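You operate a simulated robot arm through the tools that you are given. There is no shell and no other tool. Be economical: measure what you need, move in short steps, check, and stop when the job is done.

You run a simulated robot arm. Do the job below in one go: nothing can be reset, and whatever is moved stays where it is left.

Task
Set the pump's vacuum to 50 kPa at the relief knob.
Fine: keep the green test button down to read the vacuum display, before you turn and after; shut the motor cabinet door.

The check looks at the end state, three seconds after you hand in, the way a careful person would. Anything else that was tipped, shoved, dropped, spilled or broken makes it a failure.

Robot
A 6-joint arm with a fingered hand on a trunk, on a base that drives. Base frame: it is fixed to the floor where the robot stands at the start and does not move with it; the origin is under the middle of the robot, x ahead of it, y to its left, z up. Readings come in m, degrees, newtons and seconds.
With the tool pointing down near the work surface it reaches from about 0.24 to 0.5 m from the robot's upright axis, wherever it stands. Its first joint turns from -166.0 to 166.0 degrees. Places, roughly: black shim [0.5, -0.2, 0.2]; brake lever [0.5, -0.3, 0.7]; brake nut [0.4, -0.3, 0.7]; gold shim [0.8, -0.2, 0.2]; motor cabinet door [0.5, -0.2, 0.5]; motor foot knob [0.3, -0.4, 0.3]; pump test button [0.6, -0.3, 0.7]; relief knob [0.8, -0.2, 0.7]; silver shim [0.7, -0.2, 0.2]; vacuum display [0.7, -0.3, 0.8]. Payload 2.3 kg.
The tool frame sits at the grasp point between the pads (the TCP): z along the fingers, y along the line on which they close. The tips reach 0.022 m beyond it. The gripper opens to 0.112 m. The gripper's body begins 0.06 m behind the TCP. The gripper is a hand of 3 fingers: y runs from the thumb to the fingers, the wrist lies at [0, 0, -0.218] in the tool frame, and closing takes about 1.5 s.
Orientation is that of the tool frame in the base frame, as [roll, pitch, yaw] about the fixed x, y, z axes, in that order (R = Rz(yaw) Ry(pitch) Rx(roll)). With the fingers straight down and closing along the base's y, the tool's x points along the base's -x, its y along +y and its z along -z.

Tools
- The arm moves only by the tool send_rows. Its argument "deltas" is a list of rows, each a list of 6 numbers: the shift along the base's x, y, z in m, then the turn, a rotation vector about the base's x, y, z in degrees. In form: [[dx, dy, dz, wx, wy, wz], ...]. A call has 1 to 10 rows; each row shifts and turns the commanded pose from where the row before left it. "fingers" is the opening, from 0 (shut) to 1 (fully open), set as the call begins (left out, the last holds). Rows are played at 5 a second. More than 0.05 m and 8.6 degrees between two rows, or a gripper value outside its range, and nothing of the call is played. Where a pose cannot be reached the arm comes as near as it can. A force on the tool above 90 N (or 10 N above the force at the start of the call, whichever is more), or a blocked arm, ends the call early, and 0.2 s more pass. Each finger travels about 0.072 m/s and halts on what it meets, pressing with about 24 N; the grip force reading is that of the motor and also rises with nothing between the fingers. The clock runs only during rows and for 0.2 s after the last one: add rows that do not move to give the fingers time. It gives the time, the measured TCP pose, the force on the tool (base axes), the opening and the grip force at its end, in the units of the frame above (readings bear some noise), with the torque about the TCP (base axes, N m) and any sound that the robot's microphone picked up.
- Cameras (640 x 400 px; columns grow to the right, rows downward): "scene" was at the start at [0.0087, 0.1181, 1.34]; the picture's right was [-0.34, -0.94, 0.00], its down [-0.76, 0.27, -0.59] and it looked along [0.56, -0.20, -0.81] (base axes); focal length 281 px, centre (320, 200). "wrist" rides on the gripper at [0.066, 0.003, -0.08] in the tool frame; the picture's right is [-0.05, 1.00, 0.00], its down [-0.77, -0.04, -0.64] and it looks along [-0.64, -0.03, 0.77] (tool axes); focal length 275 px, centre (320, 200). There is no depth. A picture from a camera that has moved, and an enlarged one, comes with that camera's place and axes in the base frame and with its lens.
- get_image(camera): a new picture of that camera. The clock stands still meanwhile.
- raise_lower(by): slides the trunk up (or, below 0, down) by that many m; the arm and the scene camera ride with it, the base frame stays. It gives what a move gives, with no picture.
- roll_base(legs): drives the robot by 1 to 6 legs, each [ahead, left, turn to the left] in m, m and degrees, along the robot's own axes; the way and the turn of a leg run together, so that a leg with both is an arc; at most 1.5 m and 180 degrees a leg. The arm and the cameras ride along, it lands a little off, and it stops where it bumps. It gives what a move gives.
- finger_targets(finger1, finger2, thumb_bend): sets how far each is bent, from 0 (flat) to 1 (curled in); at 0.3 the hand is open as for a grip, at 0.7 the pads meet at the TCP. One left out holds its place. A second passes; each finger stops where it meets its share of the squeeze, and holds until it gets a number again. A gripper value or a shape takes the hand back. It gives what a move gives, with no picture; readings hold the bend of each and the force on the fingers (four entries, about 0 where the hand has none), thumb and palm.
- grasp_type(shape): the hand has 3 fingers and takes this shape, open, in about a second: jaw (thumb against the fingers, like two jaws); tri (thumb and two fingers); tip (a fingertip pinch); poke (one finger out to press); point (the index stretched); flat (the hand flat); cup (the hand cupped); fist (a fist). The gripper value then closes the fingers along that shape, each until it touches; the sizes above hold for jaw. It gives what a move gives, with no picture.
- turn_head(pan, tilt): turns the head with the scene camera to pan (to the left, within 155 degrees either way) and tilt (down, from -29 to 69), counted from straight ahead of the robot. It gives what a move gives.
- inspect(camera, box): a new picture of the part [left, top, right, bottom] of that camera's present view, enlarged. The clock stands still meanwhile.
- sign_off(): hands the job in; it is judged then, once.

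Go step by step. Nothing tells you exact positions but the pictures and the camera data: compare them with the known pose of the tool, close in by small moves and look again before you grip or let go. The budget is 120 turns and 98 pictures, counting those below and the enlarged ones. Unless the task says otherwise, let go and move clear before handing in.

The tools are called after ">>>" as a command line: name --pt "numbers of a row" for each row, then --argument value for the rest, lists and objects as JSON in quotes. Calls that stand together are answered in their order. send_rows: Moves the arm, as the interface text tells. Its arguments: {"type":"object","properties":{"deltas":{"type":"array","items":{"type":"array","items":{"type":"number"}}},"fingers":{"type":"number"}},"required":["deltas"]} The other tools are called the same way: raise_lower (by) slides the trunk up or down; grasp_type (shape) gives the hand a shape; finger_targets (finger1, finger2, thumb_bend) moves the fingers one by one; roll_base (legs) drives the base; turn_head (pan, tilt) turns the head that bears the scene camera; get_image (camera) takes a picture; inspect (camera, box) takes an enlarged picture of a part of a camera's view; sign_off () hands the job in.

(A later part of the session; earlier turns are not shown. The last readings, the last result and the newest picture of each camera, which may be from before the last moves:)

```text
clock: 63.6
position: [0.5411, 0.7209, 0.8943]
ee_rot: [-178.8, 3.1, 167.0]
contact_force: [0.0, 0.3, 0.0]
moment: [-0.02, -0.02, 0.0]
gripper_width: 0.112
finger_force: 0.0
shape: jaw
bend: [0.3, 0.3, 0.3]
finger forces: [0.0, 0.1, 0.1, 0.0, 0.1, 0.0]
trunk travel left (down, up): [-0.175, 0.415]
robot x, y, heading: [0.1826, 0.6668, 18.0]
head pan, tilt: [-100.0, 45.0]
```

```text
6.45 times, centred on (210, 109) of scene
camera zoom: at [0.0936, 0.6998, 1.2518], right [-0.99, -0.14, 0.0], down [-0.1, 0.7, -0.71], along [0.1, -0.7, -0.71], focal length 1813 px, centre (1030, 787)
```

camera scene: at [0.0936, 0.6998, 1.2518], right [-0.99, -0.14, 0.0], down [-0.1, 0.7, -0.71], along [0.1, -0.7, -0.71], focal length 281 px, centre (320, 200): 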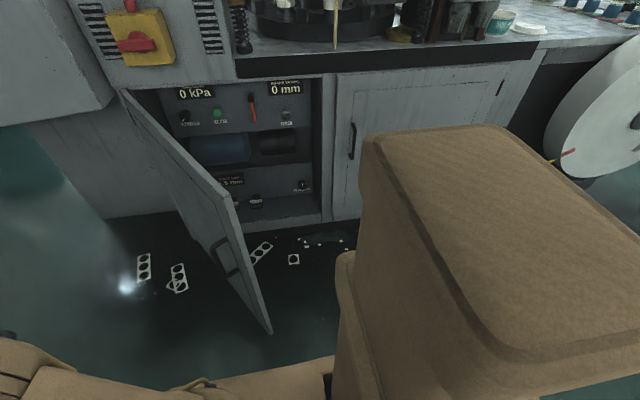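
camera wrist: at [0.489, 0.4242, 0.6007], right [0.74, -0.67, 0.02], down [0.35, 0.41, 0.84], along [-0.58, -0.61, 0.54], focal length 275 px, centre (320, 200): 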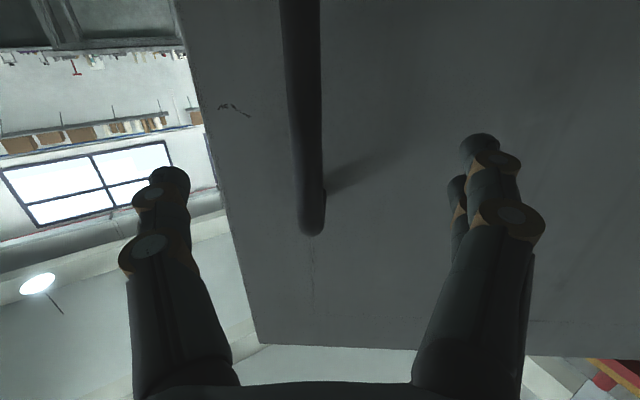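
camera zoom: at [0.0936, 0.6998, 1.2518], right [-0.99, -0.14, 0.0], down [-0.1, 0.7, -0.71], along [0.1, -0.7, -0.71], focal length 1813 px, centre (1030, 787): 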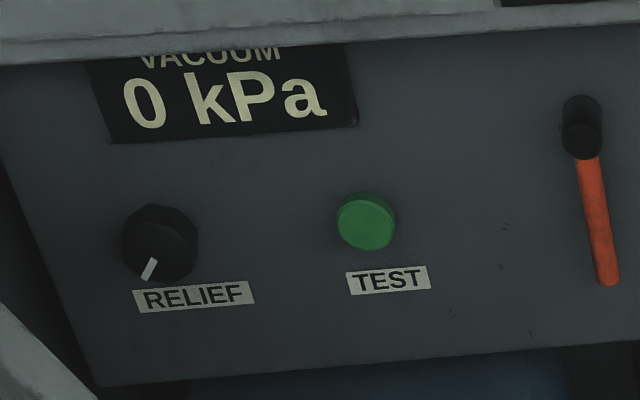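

Relief knob ≈[0.765,-0.236,0.70], test button ≈[0.645,-0.27,0.70], recessed ~0.15 m. The door must open more, so I go around its edge to push it from the inside.

>>> roll_base --legs '[[-0.57, 0, 0], [0, -0.5, 0]]'

>>> turn_head --pan -30 --tilt 45

>>> get_image --camera "scene"

```text
clock: 69.5
position: [0.1571, 0.0658, 0.8926]
ee_rot: [-178.7, 3.1, 167.0]
contact_force: [0.2, 0.3, -0.2]
moment: [0.0, 0.01, 0.02]
gripper_width: 0.1118
finger_force: 0.1
shape: jaw
bend: [0.3, 0.3, 0.3]
finger forces: [0.0, 0.0, 0.0, 0.0, 0.0, 0.1]
trunk travel left (down, up): [-0.175, 0.415]
robot x, y, heading: [-0.2036, 0.009, 18.0]
head pan, tilt: [-100.0, 45.0]
```

```text
clock: 70.9
position: [0.1561, 0.0655, 0.8947]
ee_rot: [-178.6, 3.2, 166.9]
contact_force: [-0.4, -0.6, 0.0]
moment: [-0.01, 0.03, 0.03]
gripper_width: 0.1119
finger_force: 0.0
shape: jaw
bend: [0.3, 0.3, 0.3]
finger forces: [0.0, 0.0, 0.1, 0.0, 0.1, 0.0]
trunk travel left (down, up): [-0.175, 0.415]
robot x, y, heading: [-0.2022, 0.0087, 18.0]
head pan, tilt: [-30.0, 45.0]
```

```text
63 pictures are left
camera scene: at [-0.2228, 0.1098, 1.2518], right [-0.21, -0.98, 0.0], down [-0.69, 0.15, -0.71], along [0.69, -0.15, -0.71], focal length 281 px, centre (320, 200)
```

scene: 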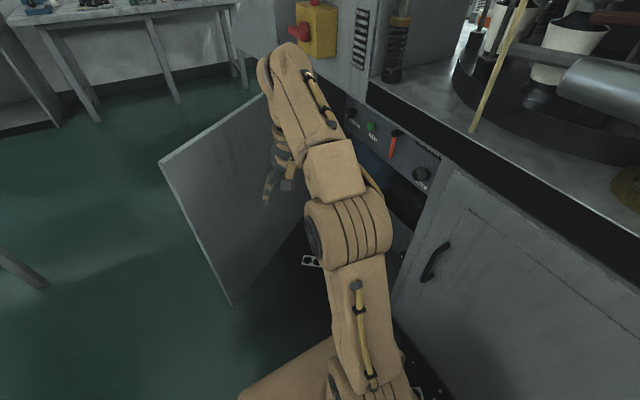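

Robot is inside the door's swing. Lower the trunk and drive forward to push the door further open.

>>> raise_lower --by -0.15

>>> roll_base --legs '[[0.4, 0, 0]]'

>>> get_image --camera "scene"

```text
clock: 72.6
position: [0.1562, 0.0674, 0.7445]
ee_rot: [-178.6, 3.1, 166.8]
contact_force: [0.5, -0.4, 0.1]
moment: [0.02, 0.01, 0.0]
gripper_width: 0.1121
finger_force: 0.1
shape: jaw
bend: [0.3, 0.3, 0.3]
finger forces: [0.0, 0.1, 0.0, 0.1, 0.0, 0.0]
trunk travel left (down, up): [-0.025, 0.565]
robot x, y, heading: [-0.1981, 0.0109, 17.8]
head pan, tilt: [-30.0, 45.0]
```

```text
clock: 75.1
position: [0.5343, 0.1904, 0.7442]
ee_rot: [-178.7, 3.2, 166.9]
contact_force: [-0.8, -0.1, 0.4]
moment: [0.0, -0.01, 0.01]
gripper_width: 0.1122
finger_force: 0.0
shape: jaw
bend: [0.3, 0.3, 0.3]
finger forces: [0.0, 0.0, 0.1, 0.0, 0.1, 0.0]
trunk travel left (down, up): [-0.025, 0.565]
robot x, y, heading: [0.1784, 0.1313, 18.1]
head pan, tilt: [-30.0, 45.0]
```

```text
62 pictures are left
camera scene: at [0.1558, 0.2331, 1.1018], right [-0.21, -0.98, 0.0], down [-0.69, 0.15, -0.71], along [0.69, -0.15, -0.71], focal length 281 px, centre (320, 200)
```

scene: 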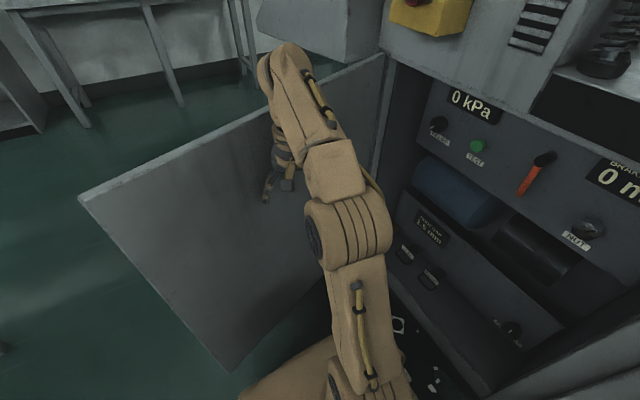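

Hand is now at the door's inner face. Push on 0.22 m.

>>> roll_base --legs '[[0.22, 0, 0]]'

>>> get_image --camera "scene"

```text
clock: 76.8
position: [0.7454, 0.2585, 0.7444]
ee_rot: [-178.7, 3.1, 166.7]
contact_force: [-0.6, -0.5, -0.2]
moment: [-0.01, -0.02, 0.04]
gripper_width: 0.1122
finger_force: 0.1
shape: jaw
bend: [0.3, 0.3, 0.3]
finger forces: [0.0, 0.0, 0.0, 0.1, 0.0, 0.0]
trunk travel left (down, up): [-0.025, 0.565]
robot x, y, heading: [0.3854, 0.2003, 18.2]
head pan, tilt: [-30.0, 45.0]
```

```text
61 pictures are left
camera scene: at [0.366, 0.3015, 1.1018], right [-0.21, -0.98, 0.0], down [-0.69, 0.15, -0.71], along [0.69, -0.15, -0.71], focal length 281 px, centre (320, 200)
```

scene: 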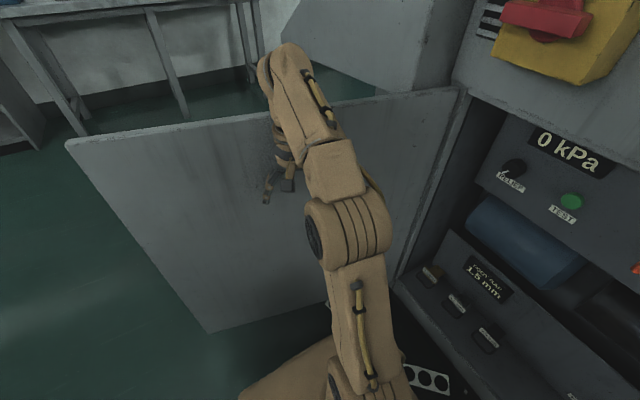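

Door near 85°. Push a further 0.12 m for working room.

>>> roll_base --legs '[[0.12, 0, 0]]'

>>> get_image --camera "scene"

```text
clock: 77.7
position: [0.7572, 0.2745, 0.745]
ee_rot: [-180.0, 1.7, 167.5]
contact_force: [-40.7, -3.8, 14.1]
moment: [0.58, 0.04, 1.78]
gripper_width: 0.1107
finger_force: 0.1
shape: jaw
bend: [0.3, 0.42, 0.3]
finger forces: [0.0, 40.7, 0.0, 0.1, 0.0, 0.0]
trunk travel left (down, up): [-0.025, 0.565]
robot x, y, heading: [0.4085, 0.2098, 18.2]
head pan, tilt: [-30.0, 45.0]
stopped in leg 1: the force on the tool passed its limit at 118 N (the readings are from after the stop); the commanded pose is now the measured one
```

```text
60 pictures are left
camera scene: at [0.3819, 0.309, 1.1019], right [-0.21, -0.98, 0.0], down [-0.69, 0.15, -0.71], along [0.7, -0.14, -0.7], focal length 281 px, centre (320, 200)
```

scene: 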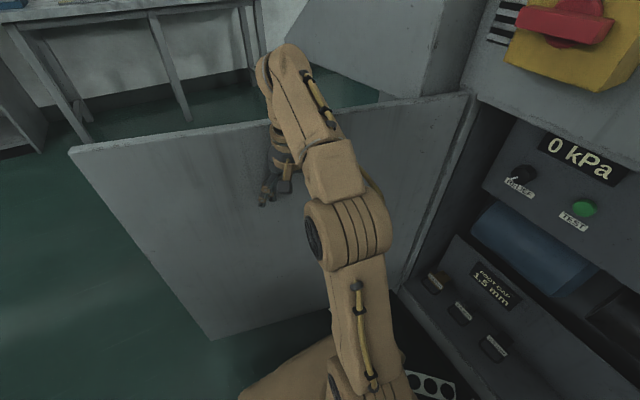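

The door is against its stop at ~110° open, enough. Back off, move out from the cabinet, turn to face the panel.

>>> roll_base --legs '[[-0.1, 0, 0], [0, 0.33, 0], [0, 0, -89.6]]'

>>> turn_head --pan 0 --tilt 35

>>> get_image --camera "scene"

```text
clock: 84.4
position: [0.2771, 0.142, 0.7426]
ee_rot: [-179.7, 1.4, 77.2]
contact_force: [-0.8, -0.5, 0.2]
moment: [-0.02, -0.02, -0.04]
gripper_width: 0.1121
finger_force: 0.0
shape: jaw
bend: [0.3, 0.3, 0.3]
finger forces: [0.0, 0.1, 0.0, 0.1, 0.0, 0.0]
trunk travel left (down, up): [-0.025, 0.565]
robot x, y, heading: [0.2182, 0.4956, -72.0]
head pan, tilt: [-30.0, 45.0]
```

```text
clock: 85.4
position: [0.2778, 0.1414, 0.7437]
ee_rot: [-179.8, 1.3, 77.2]
contact_force: [0.1, -0.2, -0.2]
moment: [-0.03, -0.02, 0.02]
gripper_width: 0.1121
finger_force: 0.0
shape: jaw
bend: [0.3, 0.3, 0.3]
finger forces: [0.0, 0.1, 0.1, 0.0, 0.0, 0.0]
trunk travel left (down, up): [-0.025, 0.565]
robot x, y, heading: [0.2176, 0.4921, -72.6]
head pan, tilt: [0.0, 35.0]
```

```text
59 pictures are left
camera scene: at [0.3566, 0.5122, 1.1166], right [-0.95, -0.31, 0.0], down [-0.18, 0.55, -0.82], along [0.25, -0.78, -0.57], focal length 281 px, centre (320, 200)
```

scene: 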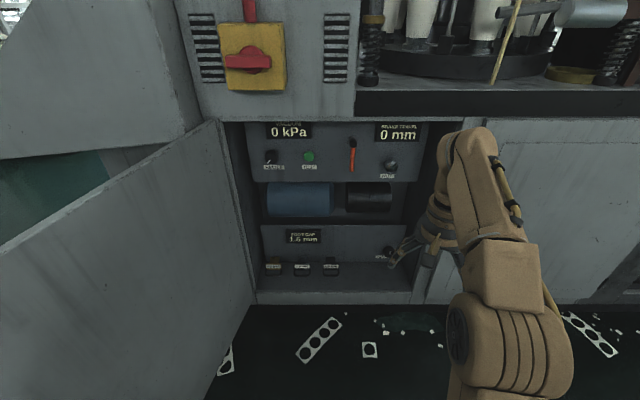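

The panel and display are well in view with the trunk low. Now set the poke shape and bring the hand to the front, levelling it.

>>> grasp_type --shape "poke"

>>> send_rows --pt "0.024 0.0075 0 0 0 7.5" --pt "0.024 0.0075 0 0 0 7.5" --pt "0.024 0.0075 0 0 0 7.5" --pt "0.024 0.0075 0 0 0 7.5"

>>> send_rows --pt "0.0054 -0.0172 0 -7.8 -2.45 0" --pt "0.0054 -0.0172 0 -7.8 -2.45 0" --pt "0.0054 -0.0172 0 -7.8 -2.45 0" --pt "0.0054 -0.0172 0 -7.8 -2.45 0" --pt "0.0054 -0.0172 0 -7.8 -2.45 0" --pt "0.0054 -0.0172 0 -7.8 -2.45 0" --pt "0.0054 -0.0172 0 -7.8 -2.45 0" --pt "0.0054 -0.0172 0 -7.8 -2.45 0" --pt "0.0054 -0.0172 0 -7.8 -2.45 0" --pt "0.0054 -0.0172 0 -7.8 -2.45 0"

>>> get_image --camera "scene"

>>> get_image --camera "wrist"

```text
clock: 86.3
position: [0.2776, 0.1422, 0.744]
ee_rot: [-179.6, 1.5, 77.2]
contact_force: [0.2, -0.6, 0.4]
moment: [0.02, 0.02, -0.02]
gripper_width: 0.0
finger_force: 0.0
shape: poke
bend: [1.0, 1.0, 0.46]
finger forces: [0.0, 0.1, 0.1, 0.0, 0.1, 0.1]
trunk travel left (down, up): [-0.025, 0.565]
robot x, y, heading: [0.2149, 0.4962, -72.2]
head pan, tilt: [0.0, 35.0]
```

```text
clock: 87.3
position: [0.3727, 0.1708, 0.7418]
ee_rot: [-179.7, 1.3, 107.2]
contact_force: [0.0, 0.4, 0.4]
moment: [-0.03, -0.01, 0.0]
gripper_width: 0.0
finger_force: 0.1
shape: poke
bend: [1.0, 1.0, 0.46]
finger forces: [0.0, 0.1, 0.1, 0.0, 0.0, 0.0]
trunk travel left (down, up): [-0.025, 0.565]
robot x, y, heading: [0.2161, 0.4937, -72.4]
head pan, tilt: [0.0, 35.0]
```

```text
clock: 89.5
position: [0.4329, 0.0061, 0.7509]
ee_rot: [177.8, 83.0, 104.5]
contact_force: [0.1, 0.7, 0.0]
moment: [0.0, -0.01, 0.03]
gripper_width: 0.0001
finger_force: 0.1
shape: poke
bend: [1.0, 1.0, 0.46]
finger forces: [0.0, 0.0, 0.0, 0.1, 0.0, 0.0]
out of reach, approached as far as the arm can: row 9, 10
trunk travel left (down, up): [-0.025, 0.565]
robot x, y, heading: [0.2124, 0.491, -72.2]
head pan, tilt: [0.0, 35.0]
```

```text
58 pictures are left
camera scene: at [0.3566, 0.5123, 1.1167], right [-0.95, -0.31, 0.0], down [-0.18, 0.55, -0.82], along [0.25, -0.78, -0.57], focal length 281 px, centre (320, 200)
```

scene: 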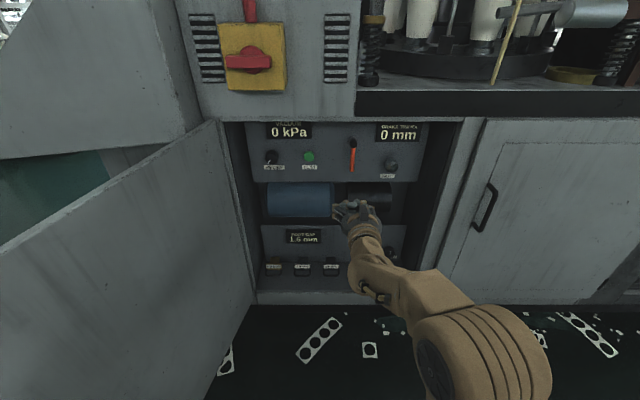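

```text
57 pictures are left
camera wrist: at [0.4097, 0.0913, 0.6941], right [0.96, 0.28, 0.05], down [-0.19, 0.5, 0.84], along [0.21, -0.82, 0.54], focal length 275 px, centre (320, 200)
```

wrist: 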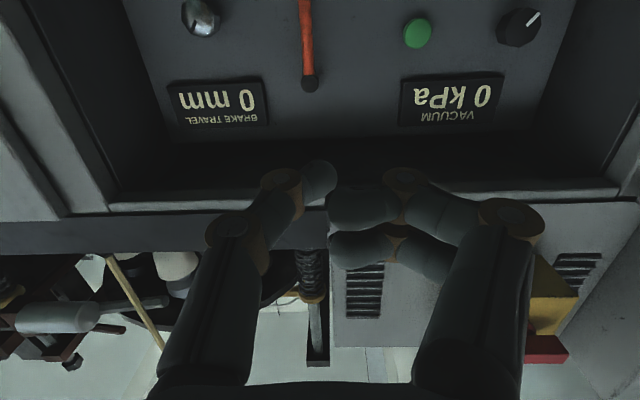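

Hand is level at z≈0.75 and the wrist camera sees the whole panel. Let me look closer at the poke shape.

>>> inspect --camera "scene" --box '[300, 170, 420, 250]'

>>> grasp_type --shape "point"

>>> inspect --camera "scene" --box '[300, 170, 420, 250]'

>>> get_image --camera "wrist"

```text
5.00 times, centred on (360, 210) of scene
camera zoom: at [0.3566, 0.5123, 1.1167], right [-0.95, -0.31, 0.0], down [-0.18, 0.55, -0.82], along [0.25, -0.78, -0.57], focal length 1405 px, centre (120, 150)
```

zoom: 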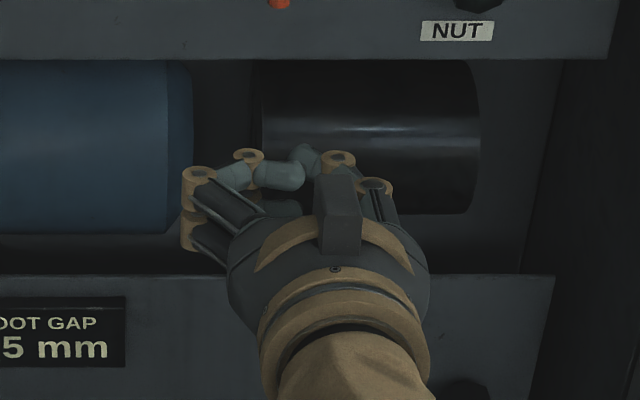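

```text
clock: 90.4
position: [0.433, 0.0066, 0.7507]
ee_rot: [178.4, 82.9, 105.0]
contact_force: [0.4, 0.4, -0.5]
moment: [0.01, -0.02, -0.02]
gripper_width: 0.0
finger_force: 0.1
shape: point
bend: [0.27, 1.0, 0.5]
finger forces: [0.1, 0.1, 0.0, 0.0, 0.1, 0.1]
trunk travel left (down, up): [-0.025, 0.565]
robot x, y, heading: [0.2139, 0.4928, -72.4]
head pan, tilt: [0.0, 35.0]
```

```text
5.00 times, centred on (360, 210) of scene
camera zoom: at [0.3567, 0.5123, 1.1166], right [-0.95, -0.31, 0.0], down [-0.18, 0.55, -0.82], along [0.25, -0.78, -0.57], focal length 1405 px, centre (120, 150)
```

zoom: 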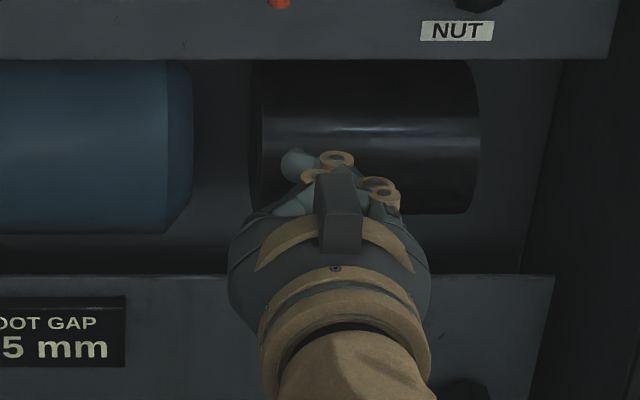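

```text
54 pictures are left
camera wrist: at [0.4094, 0.0914, 0.6945], right [0.96, 0.28, 0.05], down [-0.19, 0.5, 0.84], along [0.21, -0.82, 0.54], focal length 275 px, centre (320, 200)
```

wrist: 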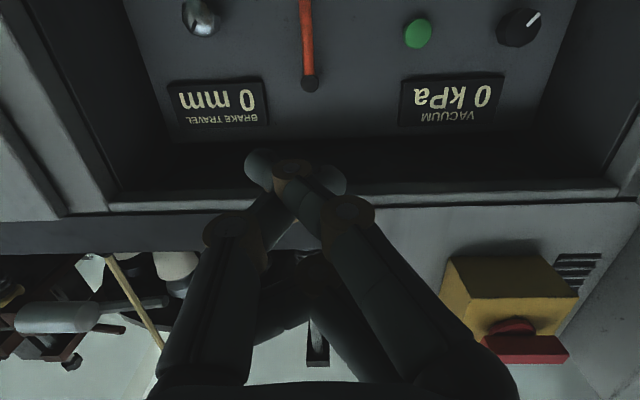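

Panel located consistently: button [0.645,-0.27,0.711], knob [0.772,-0.236,0.708]. A closed jaw makes a better poker; I close it, lower 0.037 m and drive up to a short standoff.

>>> grasp_type --shape "jaw"

>>> send_rows --pt "0 0 -0.012 0 0 0" --pt "0 0 -0.012 0 0 0" --pt "0 0 -0.013 0 0 0" --pt "0 0 0 0 0 0" --pt "0 0 0 0 0 0" --pt "0 0 0 0 0 0" --pt "0 0 0 0 0 0" --pt "0 0 0 0 0 0" --fingers 0

>>> roll_base --legs '[[0, 0.118, 0], [0.2, 0, 0]]'

>>> get_image --camera "wrist"

>>> get_image --camera "scene"

```text
clock: 91.3
position: [0.4325, 0.0051, 0.7518]
ee_rot: [178.4, 82.8, 105.1]
contact_force: [-0.1, -0.8, -0.7]
moment: [0.0, -0.02, -0.02]
gripper_width: 0.0803
finger_force: 0.0
shape: jaw
bend: [0.3, 0.79, 0.3]
finger forces: [0.1, 0.0, 0.0, 0.0, 0.0, 0.0]
trunk travel left (down, up): [-0.025, 0.565]
robot x, y, heading: [0.2151, 0.4936, -72.0]
head pan, tilt: [0.0, 35.0]
```

```text
clock: 93.1
position: [0.4498, 0.0109, 0.7268]
ee_rot: [178.4, 83.0, 105.1]
contact_force: [0.1, 0.6, -0.3]
moment: [0.01, -0.02, 0.0]
gripper_width: 0.0002
finger_force: 23.5
shape: jaw
bend: [0.67, 0.68, 0.66]
finger forces: [0.0, 0.0, 0.0, 0.0, 0.1, 0.0]
out of reach, approached as far as the arm can: row 1, 2, 3
trunk travel left (down, up): [-0.025, 0.565]
robot x, y, heading: [0.214, 0.492, -72.3]
head pan, tilt: [0.0, 35.0]
```

```text
clock: 95.5
position: [0.6239, -0.1455, 0.7253]
ee_rot: [178.4, 83.0, 105.1]
contact_force: [0.1, -0.6, 0.7]
moment: [-0.05, 0.02, 0.0]
gripper_width: 0.0
finger_force: 24.4
shape: jaw
bend: [0.67, 0.68, 0.66]
finger forces: [0.0, 0.1, 0.0, 0.0, 0.0, 0.0]
trunk travel left (down, up): [-0.025, 0.565]
robot x, y, heading: [0.3852, 0.3398, -72.3]
head pan, tilt: [0.0, 35.0]
```

```text
53 pictures are left
camera wrist: at [0.5999, -0.0593, 0.67], right [0.96, 0.28, 0.05], down [-0.19, 0.5, 0.84], along [0.21, -0.82, 0.54], focal length 275 px, centre (320, 200)
```

wrist: 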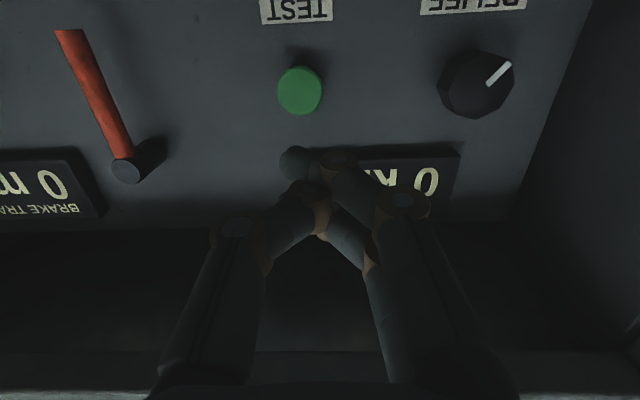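

```text
52 pictures are left
camera scene: at [0.5306, 0.3567, 1.1166], right [-0.95, -0.31, 0.0], down [-0.18, 0.55, -0.82], along [0.25, -0.78, -0.57], focal length 281 px, centre (320, 200)
```

scene: 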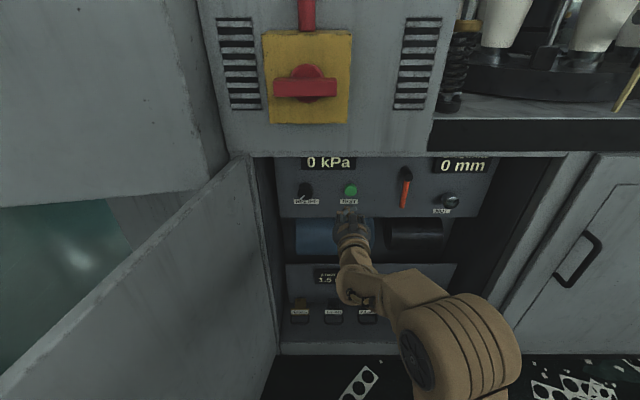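

Aligned well. Lower trunk 0.01 m and drive in 0.07 m more, then push with the arm.

>>> raise_lower --by -0.009

>>> roll_base --legs '[[0.07, -0.003, 0]]'

>>> get_image --camera "wrist"

```text
clock: 96.1
position: [0.6234, -0.1444, 0.7166]
ee_rot: [178.3, 83.0, 105.0]
contact_force: [0.0, -0.1, 0.1]
moment: [-0.03, 0.01, -0.02]
gripper_width: 0.0
finger_force: 24.3
shape: jaw
bend: [0.67, 0.68, 0.66]
finger forces: [0.0, 0.1, 0.0, 0.0, 0.0, 0.1]
trunk travel left (down, up): [-0.016, 0.574]
robot x, y, heading: [0.3837, 0.3398, -71.9]
head pan, tilt: [0.0, 35.0]
```

```text
clock: 97.1
position: [0.6409, -0.2134, 0.7169]
ee_rot: [178.3, 83.0, 104.9]
contact_force: [0.5, -0.2, 0.6]
moment: [-0.02, 0.01, 0.01]
gripper_width: 0.0
finger_force: 23.9
shape: jaw
bend: [0.67, 0.68, 0.66]
finger forces: [0.1, 0.1, 0.0, 0.1, 0.0, 0.1]
trunk travel left (down, up): [-0.016, 0.574]
robot x, y, heading: [0.4069, 0.2745, -72.4]
head pan, tilt: [0.0, 35.0]
```

```text
51 pictures are left
camera wrist: at [0.6181, -0.1269, 0.661], right [0.96, 0.28, 0.05], down [-0.19, 0.5, 0.84], along [0.21, -0.82, 0.54], focal length 275 px, centre (320, 200)
```

wrist: 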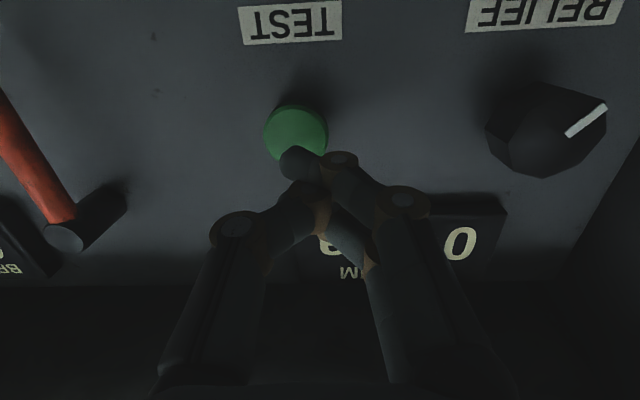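

Tip is right before the button. Push forward with the arm in small rows.

>>> send_rows --pt "0.003 -0.0095 0 0 0 0" --pt "0.003 -0.0095 0 0 0 0" --pt "0.003 -0.0095 0 0 0 0" --pt "0.002 -0.005 0 0 0 0"

>>> get_image --camera "wrist"

>>> inspect --camera "scene" --box '[260, 130, 420, 230]'

```text
clock: 98.1
position: [0.652, -0.2458, 0.7167]
ee_rot: [178.2, 83.0, 104.9]
contact_force: [-0.5, 3.0, -1.4]
moment: [0.05, 0.01, -0.03]
gripper_width: 0.0001
finger_force: 24.1
shape: jaw
bend: [0.68, 0.69, 0.75]
finger forces: [0.0, 0.0, 0.0, 0.0, 0.0, 0.0]
trunk travel left (down, up): [-0.016, 0.574]
robot x, y, heading: [0.4115, 0.2708, -72.2]
head pan, tilt: [0.0, 35.0]
```

```text
50 pictures are left
camera wrist: at [0.6291, -0.1602, 0.6611], right [0.96, 0.28, 0.05], down [-0.19, 0.5, 0.84], along [0.21, -0.82, 0.54], focal length 275 px, centre (320, 200)
```

wrist: 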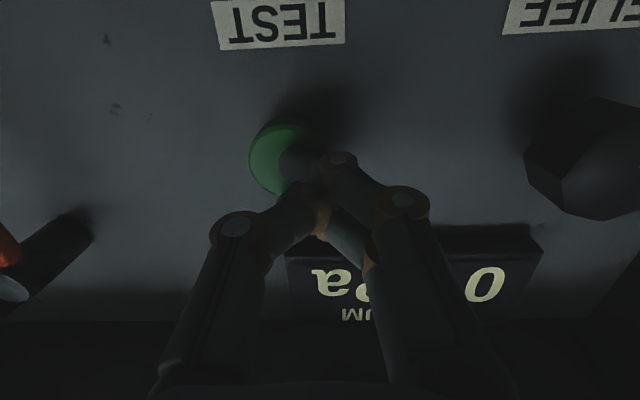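

```text
4.00 times, centred on (340, 180) of scene
camera zoom: at [0.549, 0.2894, 1.1076], right [-0.95, -0.3, 0.0], down [-0.17, 0.55, -0.82], along [0.25, -0.78, -0.57], focal length 1124 px, centre (240, 280)
```

zoom: 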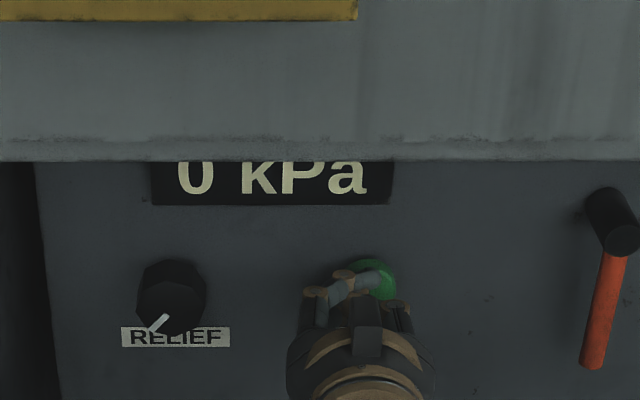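

Touching with 3 N but the display still reads 0. Press a bit further.

>>> send_rows --pt "0.001 -0.005 0 0 0 0" --pt "0.001 -0.005 0 0 0 0"

>>> inspect --camera "scene" --box '[260, 130, 420, 230]'

```text
clock: 98.7
position: [0.6548, -0.2527, 0.7178]
ee_rot: [178.9, 83.2, 105.6]
contact_force: [-1.7, 20.9, -2.5]
moment: [0.01, -0.01, -0.27]
gripper_width: 0.0
finger_force: 23.9
shape: jaw
bend: [0.72, 0.72, 0.75]
finger forces: [13.2, 13.6, 0.1, 0.0, 0.0, 0.0]
trunk travel left (down, up): [-0.016, 0.574]
robot x, y, heading: [0.4067, 0.2659, -72.2]
head pan, tilt: [0.0, 35.0]
heard: click
```

```text
4.00 times, centred on (340, 180) of scene
camera zoom: at [0.549, 0.2922, 1.1075], right [-0.95, -0.31, 0.0], down [-0.18, 0.54, -0.82], along [0.25, -0.78, -0.57], focal length 1124 px, centre (240, 280)
```

zoom: 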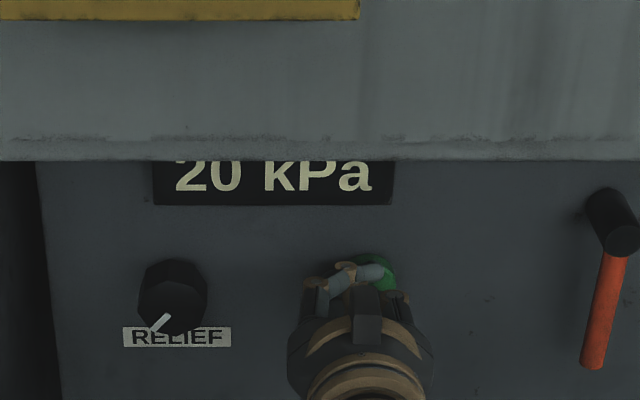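

With the button held the display reads 20 kPa (pointer at about 7:30). Now withdraw, open the jaw partly and line up with the relief knob at ≈[0.756,-0.221,0.711].

>>> roll_base --legs '[[-0.1, 0, 0]]'

>>> raise_lower --by -0.006

>>> send_rows --pt "0 0 0 0 0 0" --pt "0 0 0 0 0 0" --pt "0 0 0 0 0 0" --pt "0 0 0 0 0 0" --pt "0 0 0 0 0 0" --pt "0 0 0 0 0 0" --fingers 0.7

```text
clock: 99.8
position: [0.6245, -0.1615, 0.718]
ee_rot: [178.2, 83.0, 105.0]
contact_force: [-0.7, 0.0, 0.8]
moment: [0.0, -0.01, 0.02]
gripper_width: 0.0001
finger_force: 24.1
shape: jaw
bend: [0.69, 0.68, 0.75]
finger forces: [0.0, 0.0, 0.0, 0.0, 0.1, 0.0]
trunk travel left (down, up): [-0.016, 0.574]
robot x, y, heading: [0.3769, 0.3691, -71.9]
head pan, tilt: [0.0, 35.0]
```

```text
clock: 100.4
position: [0.6224, -0.1597, 0.7097]
ee_rot: [178.3, 82.9, 105.0]
contact_force: [0.3, -0.5, 0.1]
moment: [-0.02, -0.01, -0.02]
gripper_width: 0.0003
finger_force: 24.1
shape: jaw
bend: [0.69, 0.68, 0.75]
finger forces: [0.0, 0.0, 0.0, 0.0, 0.0, 0.1]
trunk travel left (down, up): [-0.01, 0.58]
robot x, y, heading: [0.3797, 0.3654, -72.1]
head pan, tilt: [0.0, 35.0]
```

```text
clock: 101.8
position: [0.6231, -0.1608, 0.7107]
ee_rot: [178.3, 83.0, 105.0]
contact_force: [-0.2, 0.0, 0.3]
moment: [0.02, -0.03, 0.02]
gripper_width: 0.0783
finger_force: 0.1
shape: jaw
bend: [0.67, 0.67, 0.64]
finger forces: [0.0, 0.1, 0.0, 0.0, 0.0, 0.1]
trunk travel left (down, up): [-0.01, 0.58]
robot x, y, heading: [0.3755, 0.365, -72.0]
head pan, tilt: [0.0, 35.0]
```

>>> roll_base --legs '[[0, 0.108, 0], [0.025, 0, 0]]'

>>> get_image --camera "wrist"

>>> get_image --camera "scene"

```text
clock: 103.4
position: [0.7345, -0.1523, 0.7119]
ee_rot: [178.3, 83.0, 105.0]
contact_force: [0.3, 0.0, 0.3]
moment: [-0.03, 0.02, 0.03]
gripper_width: 0.078
finger_force: 0.1
shape: jaw
bend: [0.67, 0.67, 0.64]
finger forces: [0.1, 0.0, 0.1, 0.0, 0.0, 0.0]
trunk travel left (down, up): [-0.01, 0.58]
robot x, y, heading: [0.4859, 0.375, -72.5]
head pan, tilt: [0.0, 35.0]
```

```text
47 pictures are left
camera wrist: at [0.7122, -0.0659, 0.6548], right [0.96, 0.28, 0.05], down [-0.19, 0.5, 0.84], along [0.21, -0.82, 0.54], focal length 275 px, centre (320, 200)
```

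wrist: 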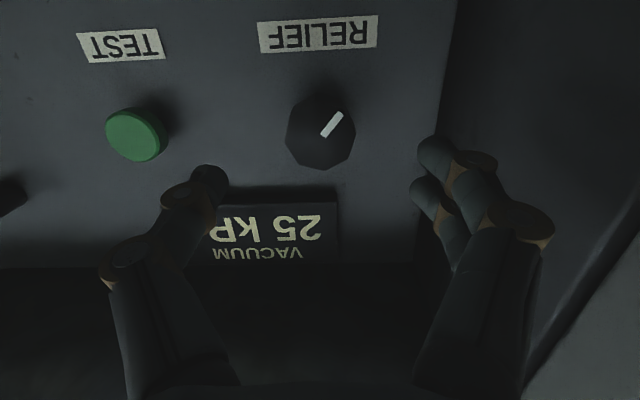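

```text
46 pictures are left
camera scene: at [0.6302, 0.3937, 1.1016], right [-0.95, -0.3, 0.0], down [-0.17, 0.55, -0.82], along [0.25, -0.78, -0.57], focal length 281 px, centre (320, 200)
```

scene: 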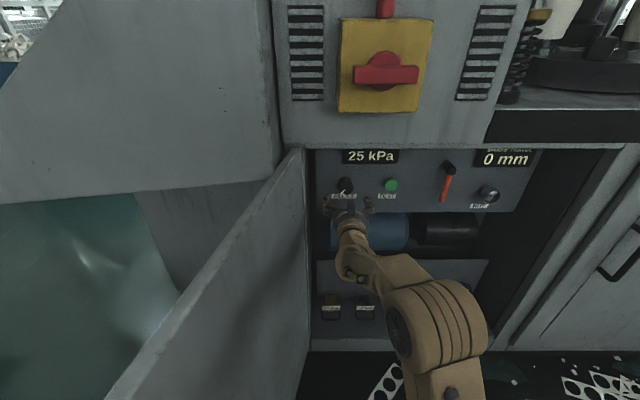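

The display now holds 25 kPa, so the reading was still climbing when I let go; a longer hold is needed. The knob is centred between the fingers; drive in 0.055 m.

>>> roll_base --legs '[[0.055, 0, 0]]'

>>> get_image --camera "wrist"

```text
clock: 104.3
position: [0.7528, -0.2039, 0.7112]
ee_rot: [178.3, 83.0, 105.0]
contact_force: [-0.4, 0.0, 0.5]
moment: [0.01, -0.01, -0.01]
gripper_width: 0.0783
finger_force: 0.1
shape: jaw
bend: [0.67, 0.67, 0.64]
finger forces: [0.0, 0.0, 0.1, 0.0, 0.0, 0.0]
trunk travel left (down, up): [-0.01, 0.58]
robot x, y, heading: [0.5061, 0.3194, -72.0]
head pan, tilt: [0.0, 35.0]
```

```text
45 pictures are left
camera wrist: at [0.7293, -0.1183, 0.6549], right [0.96, 0.28, 0.05], down [-0.19, 0.5, 0.84], along [0.21, -0.82, 0.54], focal length 275 px, centre (320, 200)
```

wrist: 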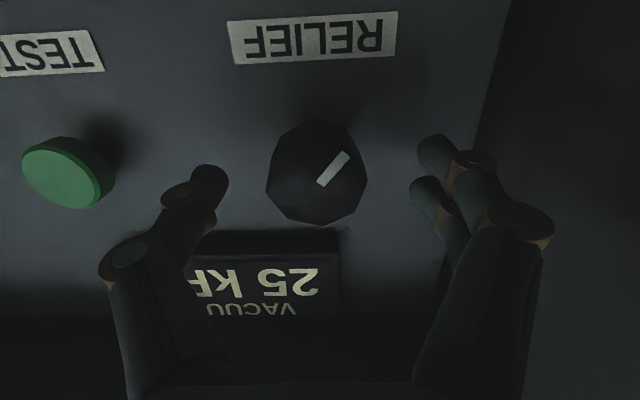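

Well centred. Advance 0.015 m with the arm and close on the knob.

>>> send_rows --pt "0.0023 -0.0072 0 0 0 0" --pt "0.0023 -0.0072 0 0 0 0"

>>> send_rows --pt "0 0 0 0 0 0" --pt "0 0 0 0 0 0" --pt "0 0 0 0 0 0" --pt "0 0 0 0 0 0" --pt "0 0 0 0 0 0" --pt "0 0 0 0 0 0" --fingers 0

>>> get_image --camera "wrist"

```text
clock: 104.9
position: [0.7565, -0.2186, 0.711]
ee_rot: [178.2, 82.9, 104.9]
contact_force: [-0.6, -0.2, -0.3]
moment: [0.0, -0.01, 0.01]
gripper_width: 0.078
finger_force: 0.1
shape: jaw
bend: [0.67, 0.67, 0.64]
finger forces: [0.0, 0.0, 0.0, 0.0, 0.1, 0.0]
trunk travel left (down, up): [-0.01, 0.58]
robot x, y, heading: [0.506, 0.3231, -72.0]
head pan, tilt: [0.0, 35.0]
```

```text
clock: 106.3
position: [0.7579, -0.2184, 0.7103]
ee_rot: [178.4, 83.0, 105.0]
contact_force: [0.5, -1.5, 1.6]
moment: [0.0, -0.01, 0.01]
gripper_width: 0.0338
finger_force: 23.9
shape: jaw
bend: [0.73, 0.73, 0.7]
finger forces: [11.0, 11.2, 0.0, 0.0, 21.6, 0.1]
trunk travel left (down, up): [-0.01, 0.58]
robot x, y, heading: [0.5019, 0.3208, -72.6]
head pan, tilt: [0.0, 35.0]
```

```text
44 pictures are left
camera wrist: at [0.734, -0.1328, 0.6548], right [0.96, 0.28, 0.05], down [-0.19, 0.5, 0.84], along [0.21, -0.82, 0.54], focal length 275 px, centre (320, 200)
```

wrist: 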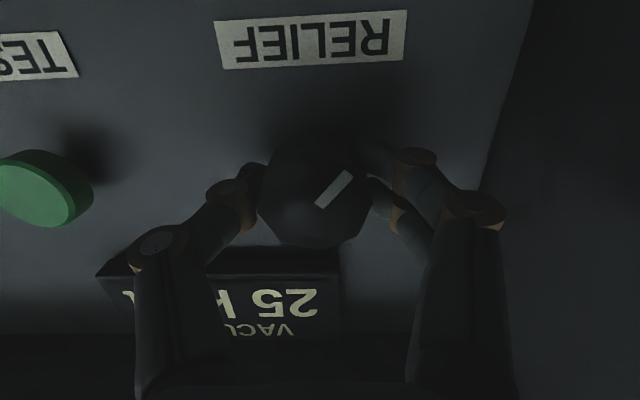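

Knob gripped. Turn 30° clockwise and check.

>>> send_rows --pt "0 0 0 2.2 -7.15 -0.5" --pt "0 0 0 2.2 -7.15 -0.5" --pt "0 0 0 2.2 -7.15 -0.5" --pt "0 0 0 2.2 -7.15 -0.5"

>>> get_image --camera "wrist"

>>> inspect --camera "scene" --box '[280, 130, 440, 230]'

```text
clock: 107.3
position: [0.7584, -0.2183, 0.7131]
ee_rot: [103.5, 58.8, 29.7]
contact_force: [-6.3, -3.2, -0.5]
moment: [-0.05, 0.04, 0.05]
gripper_width: 0.0341
finger_force: 23.9
shape: jaw
bend: [0.74, 0.74, 0.7]
finger forces: [10.6, 10.8, 0.0, 0.1, 26.6, 0.0]
trunk travel left (down, up): [-0.01, 0.58]
robot x, y, heading: [0.5044, 0.324, -72.3]
head pan, tilt: [0.0, 35.0]
```

```text
43 pictures are left
camera wrist: at [0.7649, -0.1244, 0.6668], right [0.82, 0.19, 0.54], down [-0.57, 0.39, 0.72], along [-0.07, -0.9, 0.43], focal length 275 px, centre (320, 200)
```

wrist: 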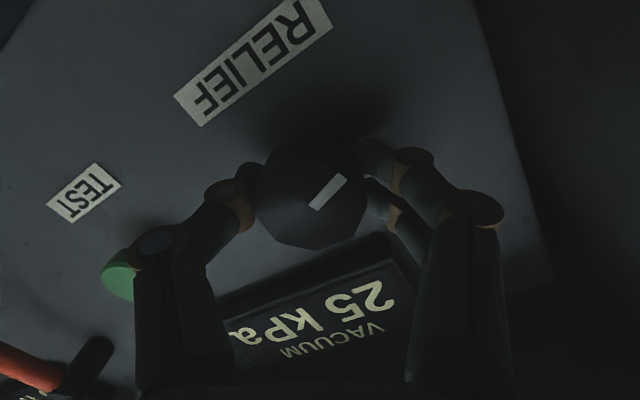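

```text
4.00 times, centred on (360, 180) of scene
camera zoom: at [0.6461, 0.3408, 1.1017], right [-0.95, -0.3, 0.0], down [-0.17, 0.55, -0.82], along [0.25, -0.78, -0.57], focal length 1124 px, centre (160, 280)
```

zoom: 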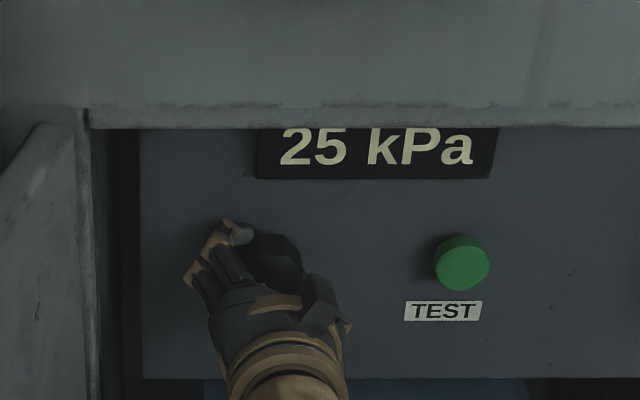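

The knob followed by 30°. Release, rotate back, and go measure with a longer hold.

>>> send_rows --pt "0 0 0 0 0 0" --pt "0 0 0 0 0 0" --pt "0 0 0 0 0 0" --pt "0 0 0 0 0 0" --pt "0 0 0 0 0 0" --fingers 0.7

>>> roll_base --legs '[[-0.08, 0, 0]]'

>>> send_rows --pt "0 0 0 -2.2 7.15 0.5" --pt "0 0 0 -2.2 7.15 0.5" --pt "0 0 0 -2.2 7.15 0.5" --pt "0 0 0 -2.2 7.15 0.5" --fingers 0

>>> roll_base --legs '[[0, -0.12, 0]]'

>>> get_image --camera "wrist"

```text
clock: 108.5
position: [0.7596, -0.2172, 0.7118]
ee_rot: [103.6, 59.0, 29.8]
contact_force: [0.3, -0.1, 0.1]
moment: [-0.03, 0.0, 0.01]
gripper_width: 0.078
finger_force: 0.1
shape: jaw
bend: [0.67, 0.67, 0.64]
finger forces: [0.1, 0.0, 0.1, 0.1, 0.1, 0.1]
trunk travel left (down, up): [-0.01, 0.58]
robot x, y, heading: [0.5079, 0.323, -72.3]
head pan, tilt: [0.0, 35.0]
```

```text
clock: 109.6
position: [0.7353, -0.1423, 0.7129]
ee_rot: [103.6, 59.1, 29.8]
contact_force: [-0.3, 1.1, -0.5]
moment: [-0.04, 0.0, 0.02]
gripper_width: 0.0777
finger_force: 0.0
shape: jaw
bend: [0.67, 0.67, 0.64]
finger forces: [0.0, 0.0, 0.0, 0.1, 0.0, 0.0]
trunk travel left (down, up): [-0.01, 0.58]
robot x, y, heading: [0.4832, 0.3994, -72.4]
head pan, tilt: [0.0, 35.0]
```

```text
clock: 110.6
position: [0.7346, -0.1423, 0.7129]
ee_rot: [179.6, 83.0, 106.1]
contact_force: [1.1, -0.6, 0.1]
moment: [-0.02, -0.02, -0.03]
gripper_width: 0.0001
finger_force: 23.9
shape: jaw
bend: [0.66, 0.66, 0.74]
finger forces: [0.0, 0.1, 0.0, 0.0, 0.0, 0.0]
trunk travel left (down, up): [-0.01, 0.58]
robot x, y, heading: [0.4813, 0.3972, -72.2]
head pan, tilt: [0.0, 35.0]
```

```text
clock: 111.8
position: [0.6197, -0.1789, 0.7121]
ee_rot: [178.7, 83.0, 105.0]
contact_force: [0.3, -0.9, 0.0]
moment: [-0.02, -0.02, -0.02]
gripper_width: 0.0
finger_force: 24.2
shape: jaw
bend: [0.66, 0.66, 0.74]
finger forces: [0.0, 0.0, 0.1, 0.0, 0.2, 0.0]
trunk travel left (down, up): [-0.01, 0.58]
robot x, y, heading: [0.37, 0.3593, -72.1]
head pan, tilt: [0.0, 35.0]
```

```text
41 pictures are left
camera wrist: at [0.5978, -0.0931, 0.6564], right [0.96, 0.27, 0.05], down [-0.19, 0.5, 0.84], along [0.21, -0.82, 0.54], focal length 275 px, centre (320, 200)
```

wrist: 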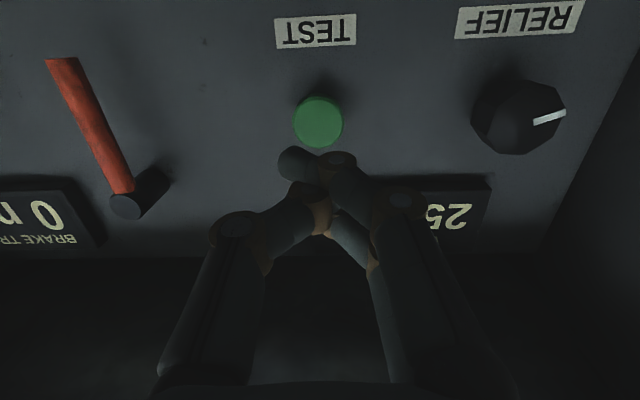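

Line up with the button again: drive 0.05 m in, then press with the arm and hold for 2 s.

>>> roll_base --legs '[[0.053, 0.006, 0]]'

>>> send_rows --pt "0.003 -0.0095 0 0 0 0" --pt "0.0025 -0.008 0.002 0 0 0" --pt "0.0015 -0.005 0.002 0 0 0" --pt "0.0015 -0.005 0 0 0 0"

```text
clock: 112.8
position: [0.6416, -0.2283, 0.7137]
ee_rot: [178.7, 82.9, 105.1]
contact_force: [0.9, -0.6, -0.2]
moment: [0.0, 0.01, -0.02]
gripper_width: 0.0
finger_force: 23.8
shape: jaw
bend: [0.66, 0.66, 0.74]
finger forces: [0.0, 0.0, 0.1, 0.1, 0.0, 0.0]
trunk travel left (down, up): [-0.01, 0.58]
robot x, y, heading: [0.3913, 0.3139, -72.3]
head pan, tilt: [0.0, 35.0]
```

```text
clock: 113.8
position: [0.6518, -0.2552, 0.7174]
ee_rot: [179.0, 83.1, 105.3]
contact_force: [-2.3, 18.1, -0.9]
moment: [0.05, -0.04, -0.18]
gripper_width: 0.0
finger_force: 24.3
shape: jaw
bend: [0.7, 0.71, 0.75]
finger forces: [10.2, 11.9, 0.0, 0.0, 0.0, 0.0]
trunk travel left (down, up): [-0.01, 0.58]
robot x, y, heading: [0.3906, 0.3131, -72.6]
head pan, tilt: [0.0, 35.0]
heard: click
```

Button clicked. Hold it and read.

>>> send_rows --pt "0 0 0 0 0 0" --pt "0 0 0 0 0 0" --pt "0 0 0 0 0 0" --pt "0 0 0 0 0 0" --pt "0 0 0 0 0 0" --pt "0 0 0 0 0 0" --pt "0 0 0 0 0 0" --pt "0 0 0 0 0 0" --pt "0 0 0 0 0 0" --pt "0 0 0 0 0 0"

>>> inspect --camera "scene" --box '[260, 130, 420, 230]'

```text
clock: 116.0
position: [0.6508, -0.2538, 0.7189]
ee_rot: [179.0, 83.1, 105.3]
contact_force: [-0.7, 19.0, -1.4]
moment: [0.03, -0.01, -0.22]
gripper_width: 0.0
finger_force: 24.4
shape: jaw
bend: [0.7, 0.71, 0.75]
finger forces: [10.4, 12.0, 0.1, 0.1, 0.0, 0.1]
trunk travel left (down, up): [-0.01, 0.58]
robot x, y, heading: [0.3877, 0.3146, -72.2]
head pan, tilt: [0.0, 35.0]
```

```text
4.00 times, centred on (340, 180) of scene
camera zoom: at [0.5304, 0.3339, 1.1016], right [-0.95, -0.3, 0.0], down [-0.17, 0.54, -0.82], along [0.25, -0.78, -0.57], focal length 1124 px, centre (240, 280)
```

zoom: 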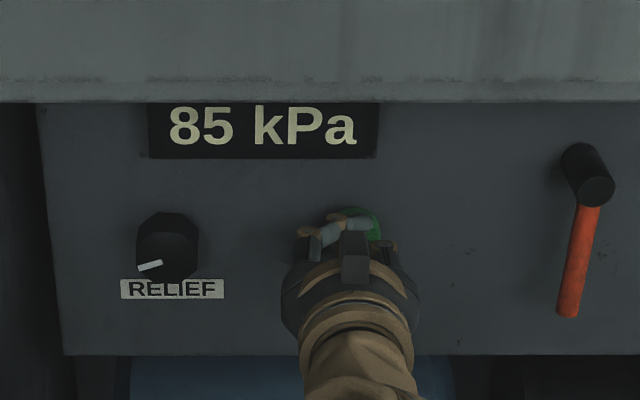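

Reads 85 kPa now; hold longer to see whether it is settled.

>>> send_rows --pt "0 0 0 0 0 0" --pt "0 0 0 0 0 0" --pt "0 0 0 0 0 0" --pt "0 0 0 0 0 0" --pt "0 0 0 0 0 0" --pt "0 0 0 0 0 0" --pt "0 0 0 0 0 0" --pt "0 0 0 0 0 0" --pt "0 0 0 0 0 0" --pt "0 0 0 0 0 0"

>>> inspect --camera "scene" --box '[260, 130, 420, 230]'

>>> inspect --camera "scene" --box '[285, 170, 325, 210]'

```text
clock: 118.2
position: [0.6519, -0.2541, 0.7191]
ee_rot: [179.0, 83.2, 105.3]
contact_force: [-0.7, 18.2, -0.2]
moment: [0.01, -0.02, -0.22]
gripper_width: 0.0
finger_force: 23.9
shape: jaw
bend: [0.7, 0.71, 0.75]
finger forces: [10.4, 11.8, 0.0, 0.1, 0.1, 0.1]
trunk travel left (down, up): [-0.01, 0.58]
robot x, y, heading: [0.3855, 0.3149, -72.3]
head pan, tilt: [0.0, 35.0]
```

```text
4.00 times, centred on (340, 180) of scene
camera zoom: at [0.5304, 0.3339, 1.1016], right [-0.95, -0.3, 0.0], down [-0.17, 0.54, -0.82], along [0.25, -0.78, -0.57], focal length 1124 px, centre (240, 280)
```

zoom: 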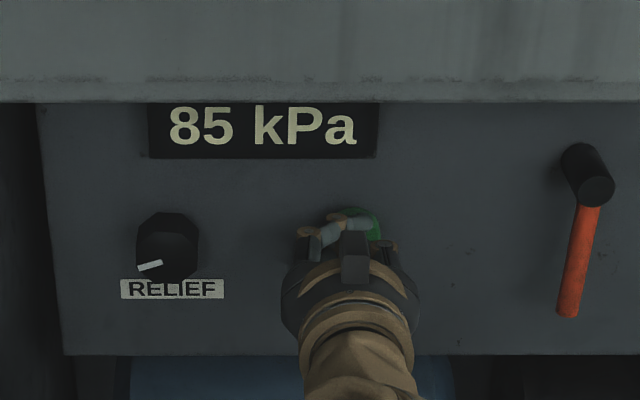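

```text
10.00 times, centred on (305, 190) of scene
camera zoom: at [0.5304, 0.3339, 1.1016], right [-0.95, -0.3, 0.0], down [-0.17, 0.54, -0.82], along [0.25, -0.78, -0.57], focal length 2810 px, centre (470, 300)
```

zoom: 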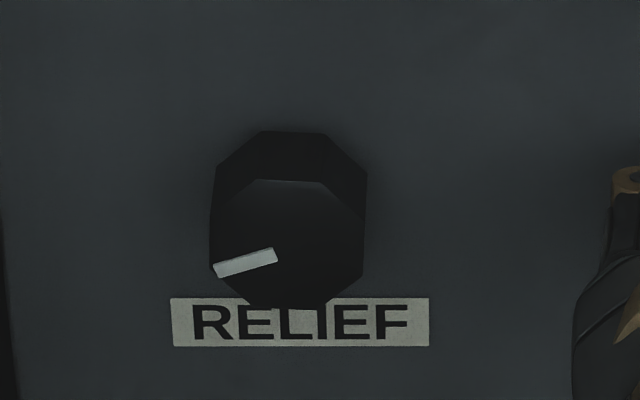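

Settled at 85 kPa. I need to go back about half the turn; return to the knob and turn −16°.

>>> roll_base --legs '[[-0.1, 0, 0], [0, 0.108, 0]]'

>>> send_rows --pt "0 0 0 0 0 0" --pt "0 0 0 0 0 0" --pt "0 0 0 0 0 0" --pt "0 0 0 0 0 0" --pt "0 0 0 0 0 0" --pt "0 0 0 0 0 0" --fingers 0.7

>>> get_image --camera "wrist"

```text
clock: 120.1
position: [0.7237, -0.1272, 0.7168]
ee_rot: [178.6, 83.0, 104.8]
contact_force: [-1.0, 0.0, -0.6]
moment: [0.01, -0.01, -0.01]
gripper_width: 0.0002
finger_force: 24.4
shape: jaw
bend: [0.67, 0.67, 0.75]
finger forces: [0.0, 0.1, 0.0, 0.0, 0.0, 0.0]
trunk travel left (down, up): [-0.01, 0.58]
robot x, y, heading: [0.4614, 0.4417, -72.3]
head pan, tilt: [0.0, 35.0]
```

```text
clock: 121.5
position: [0.7247, -0.1267, 0.7155]
ee_rot: [178.6, 82.9, 104.8]
contact_force: [-0.1, -0.2, 0.5]
moment: [0.05, 0.02, -0.02]
gripper_width: 0.078
finger_force: 0.0
shape: jaw
bend: [0.67, 0.67, 0.64]
finger forces: [0.0, 0.0, 0.0, 0.0, 0.0, 0.1]
trunk travel left (down, up): [-0.01, 0.58]
robot x, y, heading: [0.461, 0.4443, -71.9]
head pan, tilt: [0.0, 35.0]
```

```text
37 pictures are left
camera wrist: at [0.7012, -0.0407, 0.6605], right [0.96, 0.27, 0.05], down [-0.19, 0.5, 0.84], along [0.21, -0.82, 0.54], focal length 275 px, centre (320, 200)
```

wrist: 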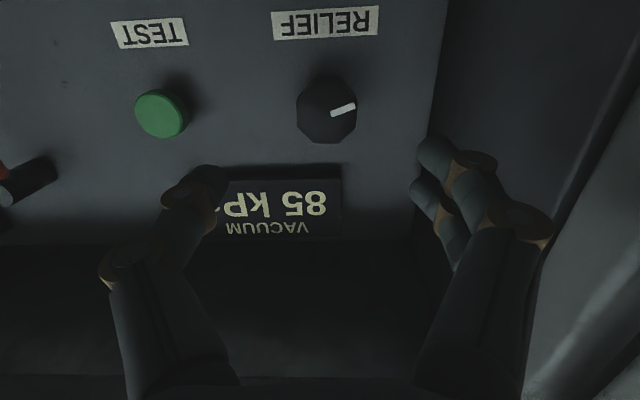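

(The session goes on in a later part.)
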